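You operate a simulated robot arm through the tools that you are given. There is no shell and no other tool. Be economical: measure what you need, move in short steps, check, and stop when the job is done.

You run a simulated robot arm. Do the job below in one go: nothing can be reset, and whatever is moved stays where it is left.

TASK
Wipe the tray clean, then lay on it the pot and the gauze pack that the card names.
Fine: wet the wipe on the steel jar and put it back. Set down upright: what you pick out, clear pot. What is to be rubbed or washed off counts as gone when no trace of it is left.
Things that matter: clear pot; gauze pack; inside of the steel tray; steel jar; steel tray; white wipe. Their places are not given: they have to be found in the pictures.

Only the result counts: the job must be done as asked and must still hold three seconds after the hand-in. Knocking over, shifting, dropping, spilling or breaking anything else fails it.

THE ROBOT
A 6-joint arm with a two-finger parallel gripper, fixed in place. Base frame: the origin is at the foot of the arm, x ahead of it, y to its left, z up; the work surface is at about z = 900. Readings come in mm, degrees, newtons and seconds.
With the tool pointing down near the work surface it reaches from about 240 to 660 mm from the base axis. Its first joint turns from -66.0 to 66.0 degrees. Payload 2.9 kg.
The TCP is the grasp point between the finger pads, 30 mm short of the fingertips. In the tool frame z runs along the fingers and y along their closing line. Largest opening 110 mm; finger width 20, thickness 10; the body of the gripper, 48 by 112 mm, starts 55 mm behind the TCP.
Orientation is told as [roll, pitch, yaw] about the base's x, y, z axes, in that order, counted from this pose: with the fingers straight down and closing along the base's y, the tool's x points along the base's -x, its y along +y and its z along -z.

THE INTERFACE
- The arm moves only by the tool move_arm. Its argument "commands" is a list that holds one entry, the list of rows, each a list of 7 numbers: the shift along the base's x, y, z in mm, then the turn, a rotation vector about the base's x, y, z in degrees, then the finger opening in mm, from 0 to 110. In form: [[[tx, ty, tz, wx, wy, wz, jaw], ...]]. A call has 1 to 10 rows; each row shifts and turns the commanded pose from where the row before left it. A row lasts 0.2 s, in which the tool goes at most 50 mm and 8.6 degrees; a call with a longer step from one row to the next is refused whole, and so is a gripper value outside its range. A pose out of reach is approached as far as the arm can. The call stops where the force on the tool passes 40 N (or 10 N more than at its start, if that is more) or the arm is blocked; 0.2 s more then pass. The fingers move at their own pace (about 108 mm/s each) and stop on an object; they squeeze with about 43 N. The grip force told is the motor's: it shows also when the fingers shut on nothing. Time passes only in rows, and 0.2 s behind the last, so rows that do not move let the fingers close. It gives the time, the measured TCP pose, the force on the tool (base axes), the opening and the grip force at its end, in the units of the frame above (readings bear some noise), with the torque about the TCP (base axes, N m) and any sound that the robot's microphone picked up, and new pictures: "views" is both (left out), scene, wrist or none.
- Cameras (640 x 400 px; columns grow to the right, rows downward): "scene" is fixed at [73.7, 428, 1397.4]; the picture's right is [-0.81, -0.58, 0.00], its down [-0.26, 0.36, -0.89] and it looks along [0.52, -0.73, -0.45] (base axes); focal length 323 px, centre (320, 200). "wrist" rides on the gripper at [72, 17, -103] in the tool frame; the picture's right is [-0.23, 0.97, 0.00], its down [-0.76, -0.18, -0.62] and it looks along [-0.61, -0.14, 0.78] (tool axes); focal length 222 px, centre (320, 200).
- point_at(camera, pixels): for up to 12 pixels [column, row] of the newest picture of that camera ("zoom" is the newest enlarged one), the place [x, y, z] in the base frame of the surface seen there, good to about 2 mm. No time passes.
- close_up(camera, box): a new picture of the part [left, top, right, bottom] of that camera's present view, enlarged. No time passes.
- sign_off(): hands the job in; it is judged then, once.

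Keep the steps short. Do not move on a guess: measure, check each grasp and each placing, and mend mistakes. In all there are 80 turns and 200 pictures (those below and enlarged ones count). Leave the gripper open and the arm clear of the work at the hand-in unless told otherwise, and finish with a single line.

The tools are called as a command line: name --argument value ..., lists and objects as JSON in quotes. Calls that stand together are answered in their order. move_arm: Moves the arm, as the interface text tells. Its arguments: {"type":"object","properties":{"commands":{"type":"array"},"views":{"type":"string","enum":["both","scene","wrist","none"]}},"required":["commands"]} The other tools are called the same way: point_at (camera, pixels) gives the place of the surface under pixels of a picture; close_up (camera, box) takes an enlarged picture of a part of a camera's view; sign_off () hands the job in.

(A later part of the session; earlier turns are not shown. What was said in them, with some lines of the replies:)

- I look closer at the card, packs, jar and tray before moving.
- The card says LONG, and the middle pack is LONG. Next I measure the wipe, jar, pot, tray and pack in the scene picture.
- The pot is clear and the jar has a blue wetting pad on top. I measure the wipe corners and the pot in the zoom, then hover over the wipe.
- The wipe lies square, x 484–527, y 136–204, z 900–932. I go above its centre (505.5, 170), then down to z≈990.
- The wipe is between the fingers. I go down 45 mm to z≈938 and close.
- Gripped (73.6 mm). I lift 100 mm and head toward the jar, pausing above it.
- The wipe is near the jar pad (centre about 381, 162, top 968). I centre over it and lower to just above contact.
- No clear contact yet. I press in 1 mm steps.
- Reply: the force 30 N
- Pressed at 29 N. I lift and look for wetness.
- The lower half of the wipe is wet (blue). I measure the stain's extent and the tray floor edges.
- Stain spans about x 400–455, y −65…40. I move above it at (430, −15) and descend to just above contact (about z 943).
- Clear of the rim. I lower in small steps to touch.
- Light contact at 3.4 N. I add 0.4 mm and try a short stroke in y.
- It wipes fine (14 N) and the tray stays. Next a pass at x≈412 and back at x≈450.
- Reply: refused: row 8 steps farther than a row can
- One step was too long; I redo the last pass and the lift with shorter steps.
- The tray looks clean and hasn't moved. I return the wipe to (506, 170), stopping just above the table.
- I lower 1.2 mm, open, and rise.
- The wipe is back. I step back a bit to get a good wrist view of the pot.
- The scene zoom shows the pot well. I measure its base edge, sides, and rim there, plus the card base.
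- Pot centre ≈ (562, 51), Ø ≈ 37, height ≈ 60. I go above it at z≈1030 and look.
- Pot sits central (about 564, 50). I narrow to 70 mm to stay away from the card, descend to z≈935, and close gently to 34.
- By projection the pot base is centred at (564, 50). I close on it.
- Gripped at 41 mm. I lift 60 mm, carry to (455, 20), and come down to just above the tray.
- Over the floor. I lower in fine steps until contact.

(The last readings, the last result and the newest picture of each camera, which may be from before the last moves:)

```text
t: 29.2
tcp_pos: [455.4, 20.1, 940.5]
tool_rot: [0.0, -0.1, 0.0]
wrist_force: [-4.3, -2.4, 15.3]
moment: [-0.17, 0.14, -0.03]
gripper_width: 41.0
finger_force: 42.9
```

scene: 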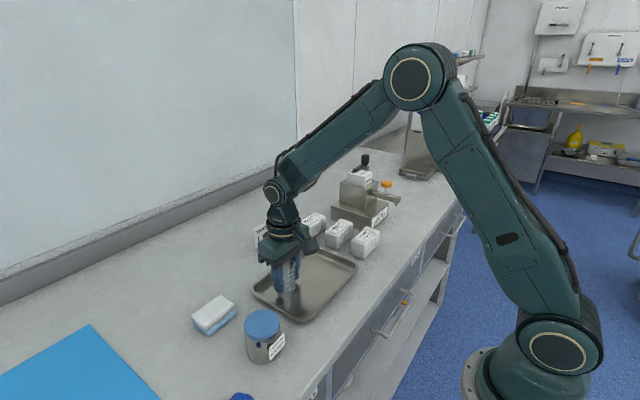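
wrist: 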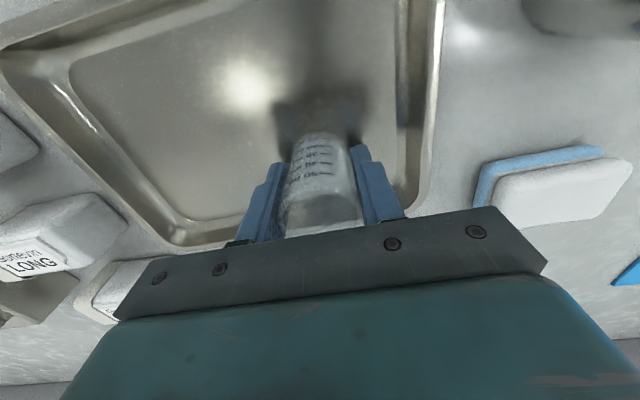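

Contact. I ease up slightly, open to 64, and rise straight up.

move_arm --commands '[[[0, 0, 0.7, 0, 0, 0, 36], [0, 0, 0, 0, 0, 0, 64], [0, 0, 0, 0, 0, 0, 64], [0, 0, 30, 0, 0, 0, 64], [0, 0, 40, 0, 0, 0, 64], [0, 0, 40, 0, 0, 0, 64], [-30, -20, 20, 0, 0, 0, 90], [-30, -35, 10, 0, 0, 0, 100], [0, -40, 0, 0, 0, 0, 100], [0, 0, 0, 0, 0, 0, 100]]]'

close_up --camera "scene" --box '[240, 190, 400, 330]'

close_up --camera "wrist" --box '[100, 40, 440, 260]'

```text
t: 31.4
tcp_pos: [393.5, -75.0, 1080.3]
tool_rot: [0.0, 0.0, -0.1]
wrist_force: [-0.1, 1.2, 0.0]
moment: [-0.01, 0.01, 0.0]
gripper_width: 99.8
finger_force: 0.1
```

scene: 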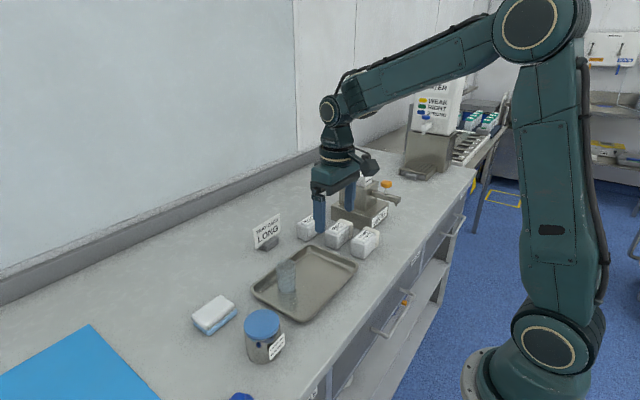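
wrist: 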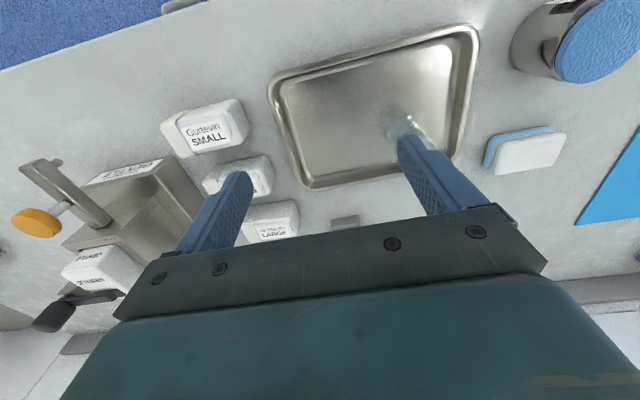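

```text
2.86 times, centred on (320, 260) of scene
```

zoom: 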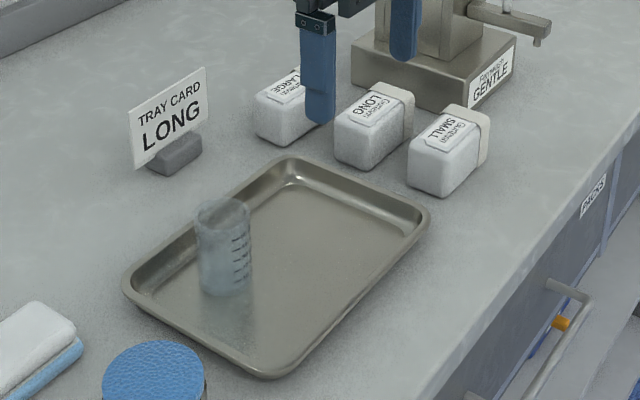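

```text
1.82 times, centred on (270, 150) of wrist
```

zoom: 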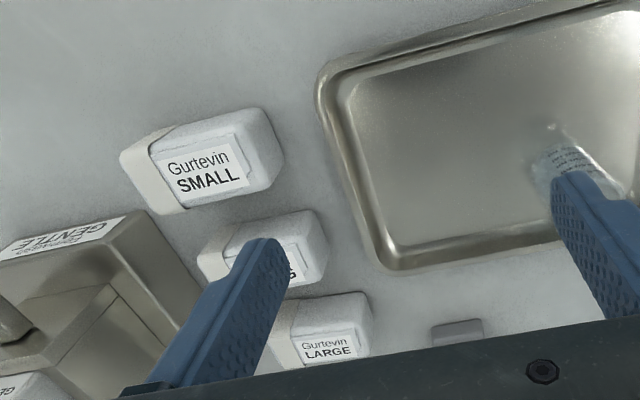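

Pot stands upright in the tray. Now a finer look at the packs for their positions and gaps.

close_up --camera "scene" --box '[290, 200, 390, 264]'

```text
6.25 times, centred on (340, 232) of scene
```

zoom: 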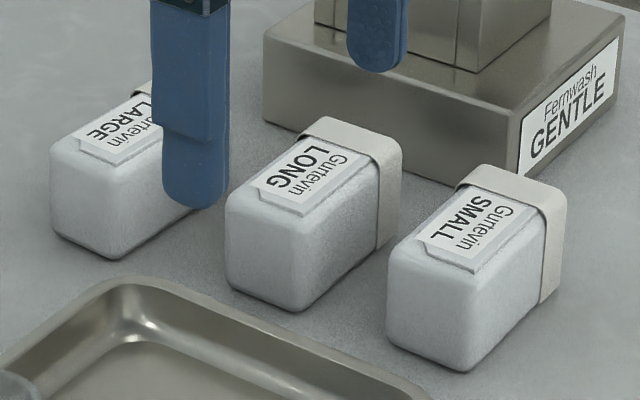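

point_at --camera "zoom" --pixels '[[300, 308], [230, 282], [385, 245], [295, 218], [228, 205], [325, 120], [398, 148], [312, 165], [300, 260], [395, 335], [195, 190], [380, 190]]'

point_at --camera "scene" --pixels '[[310, 241], [358, 257], [330, 222], [352, 226], [372, 208], [356, 212], [334, 218], [378, 228]]'

```text
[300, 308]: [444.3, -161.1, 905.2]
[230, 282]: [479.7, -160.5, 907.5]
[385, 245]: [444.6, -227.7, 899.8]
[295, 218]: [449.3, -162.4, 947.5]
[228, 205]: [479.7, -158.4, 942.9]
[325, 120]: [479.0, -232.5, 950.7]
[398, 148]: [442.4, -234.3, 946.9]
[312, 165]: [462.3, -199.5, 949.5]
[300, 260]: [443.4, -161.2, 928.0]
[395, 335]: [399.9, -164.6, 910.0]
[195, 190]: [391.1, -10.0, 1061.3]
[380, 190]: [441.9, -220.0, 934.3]
```

```text
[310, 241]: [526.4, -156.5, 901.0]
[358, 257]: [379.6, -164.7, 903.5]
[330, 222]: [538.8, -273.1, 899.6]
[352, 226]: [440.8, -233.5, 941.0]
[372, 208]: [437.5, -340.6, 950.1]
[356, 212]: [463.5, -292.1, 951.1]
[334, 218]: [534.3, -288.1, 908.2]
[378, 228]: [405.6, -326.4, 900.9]
```

LONG pack: x 442–482, y −159…−236, top 950, with about 40 mm gaps to its neighbours. I'll grip it by its ends along y; first hover at (462, −197).

move_arm --commands '[[[23, -40, 0, 0, 0, 0, 108], [23, -40, 0, 0, 0, 0, 108], [22.5, -42.5, 0, 0, 0, 0, 108], [0, 0, -40, 0, 0, 0, 108], [0, 0, -25, 0, 0, 0, 108], [0, 0, 0, 0, 0, 0, 108]]]'

close_up --camera "wrist" --box '[180, 60, 460, 240]'

close_up --camera "scene" --box '[280, 150, 420, 270]'

```text
t: 32.8
tcp_pos: [463.6, -197.4, 1015.6]
tool_rot: [0.0, 0.0, 0.0]
wrist_force: [0.3, 0.5, -0.7]
moment: [0.02, -0.03, 0.0]
gripper_width: 108.3
finger_force: 0.0
```

scene: 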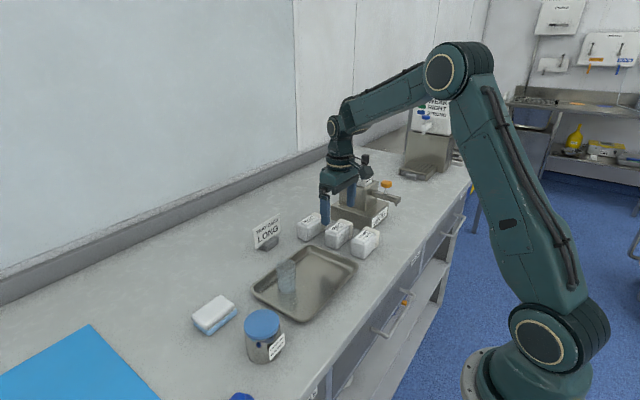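
wrist: 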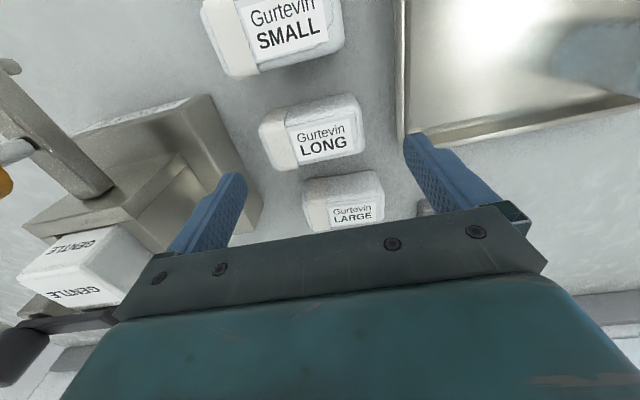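

```text
2.22 times, centred on (320, 150) of wrist
```

zoom: 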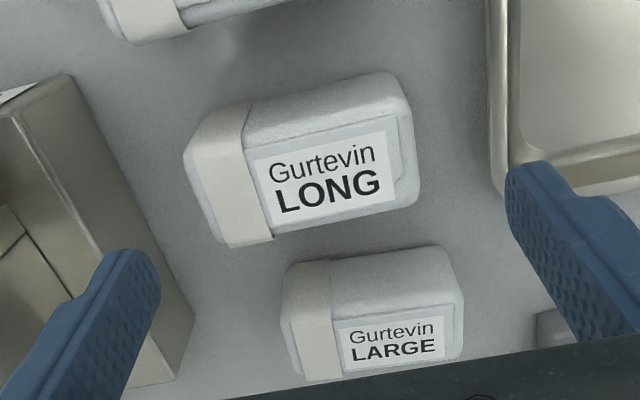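

```text
3.33 times, centred on (350, 210) of scene
```

zoom: 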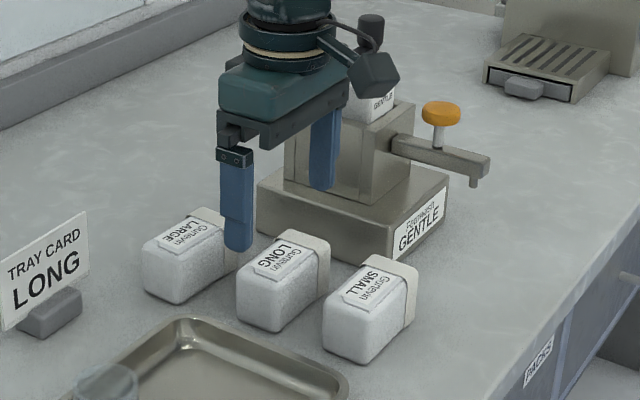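

I measure the device base edges and column to check clearance for the −y finger and hand body.

point_at --camera "wrist" --pixels '[[210, 96], [215, 110], [232, 150], [255, 210], [222, 105], [245, 165], [160, 150], [200, 180], [347, 100], [362, 140], [270, 130], [280, 168]]'

point_at --camera "zoom" --pixels '[[345, 230], [385, 248], [262, 188], [390, 165], [295, 165], [365, 115], [330, 260], [300, 240]]'

```text
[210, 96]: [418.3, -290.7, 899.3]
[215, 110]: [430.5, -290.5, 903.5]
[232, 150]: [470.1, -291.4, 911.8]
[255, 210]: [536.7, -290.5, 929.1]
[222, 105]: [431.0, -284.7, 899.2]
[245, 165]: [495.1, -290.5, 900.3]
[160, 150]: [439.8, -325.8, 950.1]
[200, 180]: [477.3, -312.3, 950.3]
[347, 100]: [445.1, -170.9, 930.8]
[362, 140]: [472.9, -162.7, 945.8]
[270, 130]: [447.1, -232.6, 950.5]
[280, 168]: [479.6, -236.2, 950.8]
```

```text
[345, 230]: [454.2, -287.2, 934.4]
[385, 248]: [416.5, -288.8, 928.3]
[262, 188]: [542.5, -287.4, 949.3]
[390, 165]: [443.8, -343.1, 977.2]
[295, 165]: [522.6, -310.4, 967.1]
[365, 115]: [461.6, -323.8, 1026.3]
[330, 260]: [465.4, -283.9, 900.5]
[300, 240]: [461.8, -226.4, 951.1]
```

Device face is at y −289, tray rim at −119; both clear of the fingers (−263…−132). I descend to z≈938.

move_arm --commands '[[[-1.2, 0, -35, 0, 0, 0, 108], [0, 0, -30, 0, 0, 0, 108], [0, 0, -12, 0, 0, 0, 108], [0, 0, 0, 0, 0, 0, 85], [0, 0, 0, 0, 0, 0, 65], [0, 0, 0, 0, 0, 0, 65], [0, 0, 0, 0, 0, 0, 65]]]'

```text
t: 34.4
tcp_pos: [461.3, -196.8, 937.6]
tool_rot: [-0.1, 0.1, -0.1]
wrist_force: [-0.4, -1.0, 0.3]
moment: [-0.01, -0.01, 0.01]
gripper_width: 84.1
finger_force: 43.5
```

scene: 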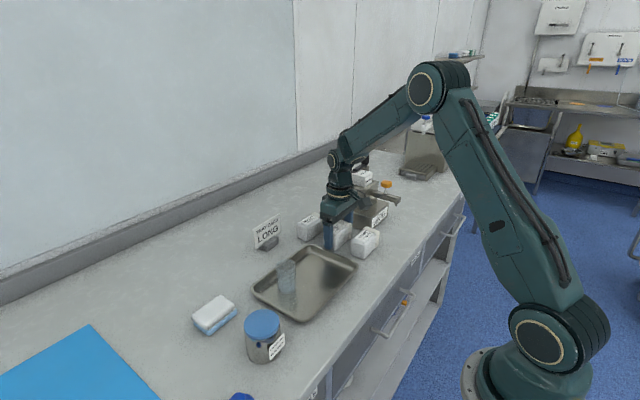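
wrist: 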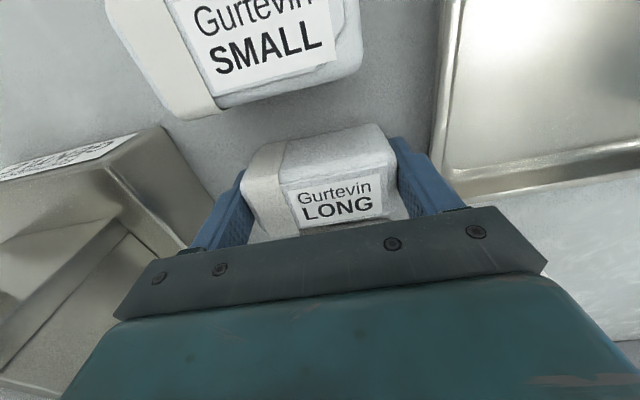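

Gripped at 84 mm. I lift 75 mm and check it hangs level.

move_arm --commands '[[[0, 0, 25, 0, 0, 0, 65], [0, 0, 35, 0, 0, 0, 65], [0, 0, 20, 0, 0, 0, 65], [-10, 40, 0, 0, 0, 0, 65], [-16, 40, 0, 0, 0, 0, 65], [-16, 40, 0, 0, 0, 0, 65], [-15.5, 30, 0, 0, 0, 0, 65], [0, 0, 0, 0, 0, 0, 65]]]'

close_up --camera "scene" --box '[240, 190, 400, 330]'

```text
t: 36.2
tcp_pos: [404.4, -46.2, 1018.2]
tool_rot: [0.1, -0.1, 0.0]
wrist_force: [0.5, -0.6, 0.2]
moment: [0.01, 0.01, -0.02]
gripper_width: 84.1
finger_force: 42.8
```

scene: 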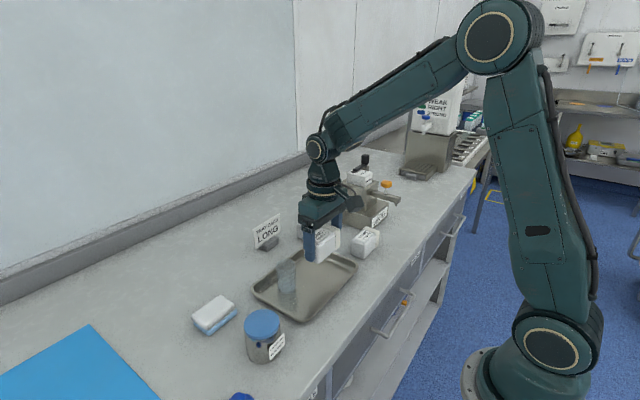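
wrist: 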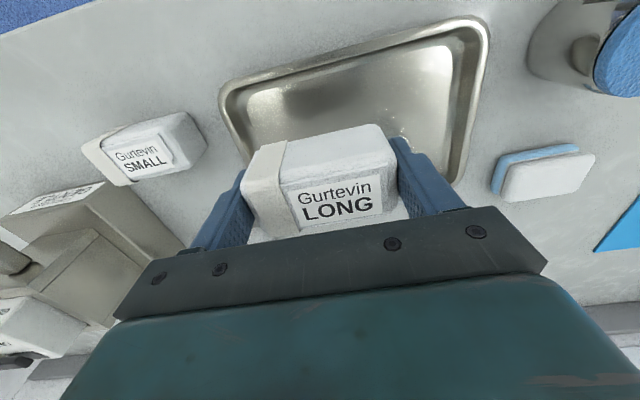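

```text
2.86 times, centred on (320, 260) of scene
```

zoom: 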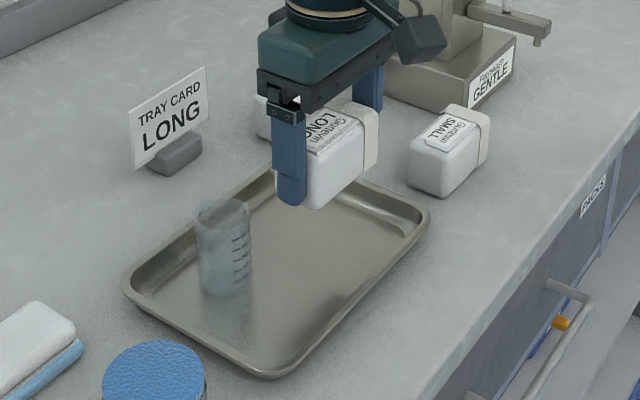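

It hangs level. I descend to z≈945, then feel for contact.

move_arm --commands '[[[0, -1, -30, 0, 0, 0, 65], [0, 0, -30, 0, 0, 0, 65], [0, 0, -12, 0, 0, 0, 65], [0, 0, 0, 0, 0, 0, 65], [0, 0, -1, 0, 0, 0, 65], [0, 0, -1, 0, 0, 0, 65], [0, 0, 0, 0, 0, 0, 65]]]'

close_up --camera "scene" --box '[240, 220, 380, 330]'

```text
t: 37.8
tcp_pos: [402.9, -47.7, 943.6]
tool_rot: [0.0, 0.0, 0.0]
wrist_force: [-0.3, -0.1, -0.3]
moment: [0.0, 0.03, -0.01]
gripper_width: 84.1
finger_force: 42.8
```

scene: 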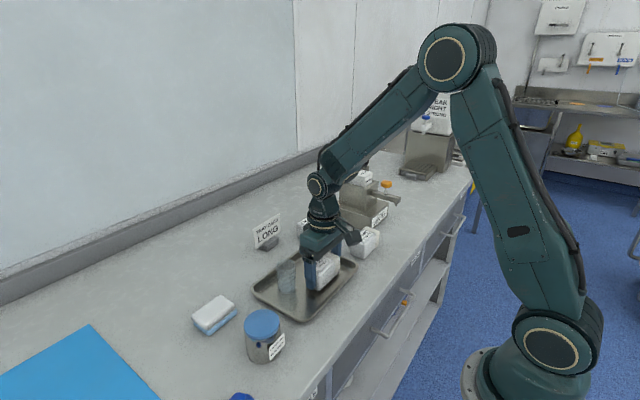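
wrist: 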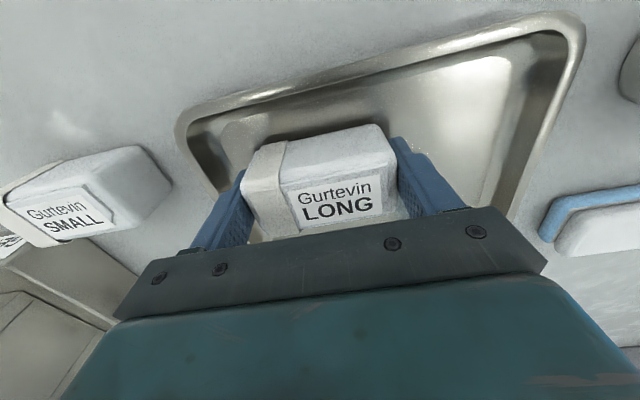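

```text
3.64 times, centred on (310, 275) of scene
```

zoom: 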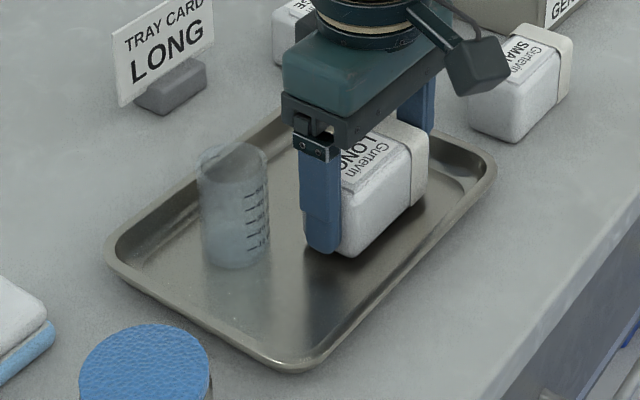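

The −y finger is close to the tray wall; I shift 7 mm toward +y and lower in fine steps.

move_arm --commands '[[[0, 7, 0, 0, 0, 0, 65], [0, 0, -1, 0, 0, 0, 65], [0, 0, -1, 0, 0, 0, 65], [0, 0, -0.7, 0, 0, 0, 65], [0, 0, 0, 0, 0, 0, 65]]]' --views "none"

```text
t: 39.0
tcp_pos: [403.7, -41.2, 942.5]
tool_rot: [0.0, 0.0, 0.0]
wrist_force: [-2.9, 0.3, 7.2]
moment: [-0.02, 0.09, 0.03]
gripper_width: 84.2
finger_force: 42.7
```

Contact at 7 N. I open to 97 and rise straight up, then back away.

move_arm --commands '[[[0, 0, 0, 0, 0, 0, 90], [0, 0, 0, 0, 0, 0, 97], [0, 0, 0, 0, 0, 0, 97], [0, 0, 25, 0, 0, 0, 97], [0, 0, 35, 0, 0, 0, 97], [0, 0, 45, 0, 0, 0, 97], [0, 0, 45, 0, 0, 0, 97], [-20, -20, 40, 0, 0, 0, 97], [-20, -20, 40, 0, 0, 0, 97], [0, 0, 0, 0, 0, 0, 97]]]'

close_up --camera "scene" --box '[190, 200, 390, 360]'

close_up --camera "wrist" --box '[180, 40, 560, 260]'

```text
t: 41.2
tcp_pos: [364.3, -82.3, 1172.3]
tool_rot: [0.1, 0.0, 0.0]
wrist_force: [-0.1, 0.7, -0.6]
moment: [0.03, 0.02, -0.02]
gripper_width: 97.5
finger_force: 0.0
```

scene: 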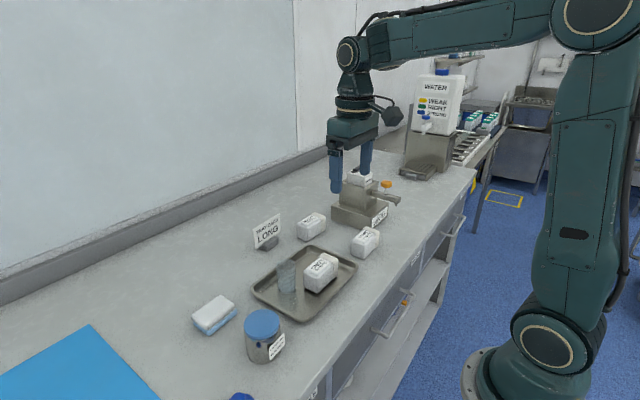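
wrist: 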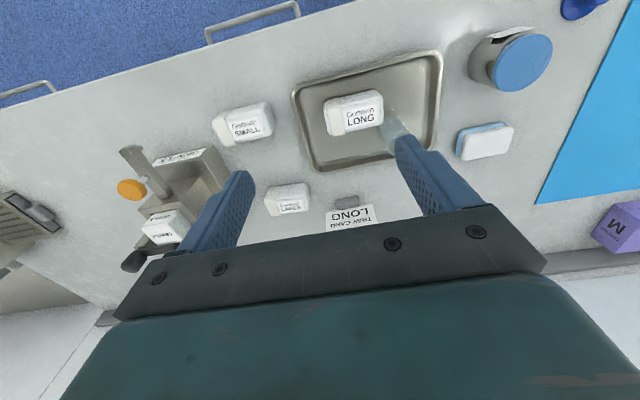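

```text
2.50 times, centred on (290, 280) of scene
```

zoom: 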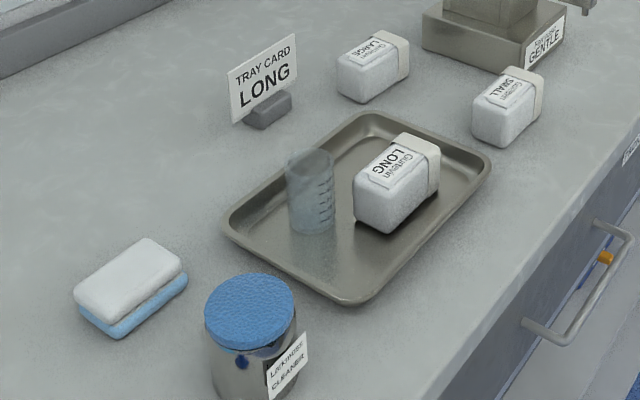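

```text
1.68 times, centred on (370, 150) of wrist
```

zoom: 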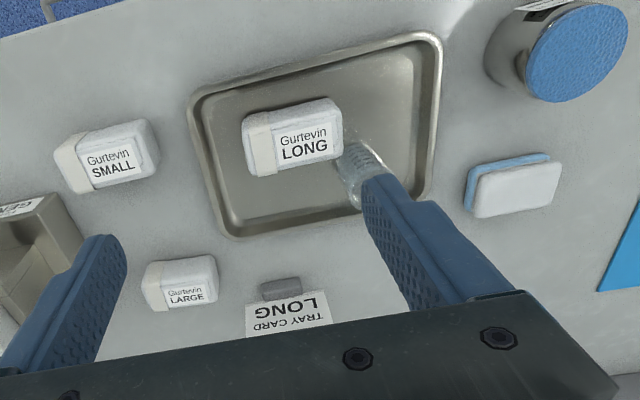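

Both items stand upright in the clean tray, the wipe is back, nothing else has moved, and the gripper is open and clear. I hand in.

sign_off

```text
The job is handed in.
```

I wiped the tray clean, set the clear pot and the LONG gauze pack upright in it, put the wipe back in its place, and handed the job in.
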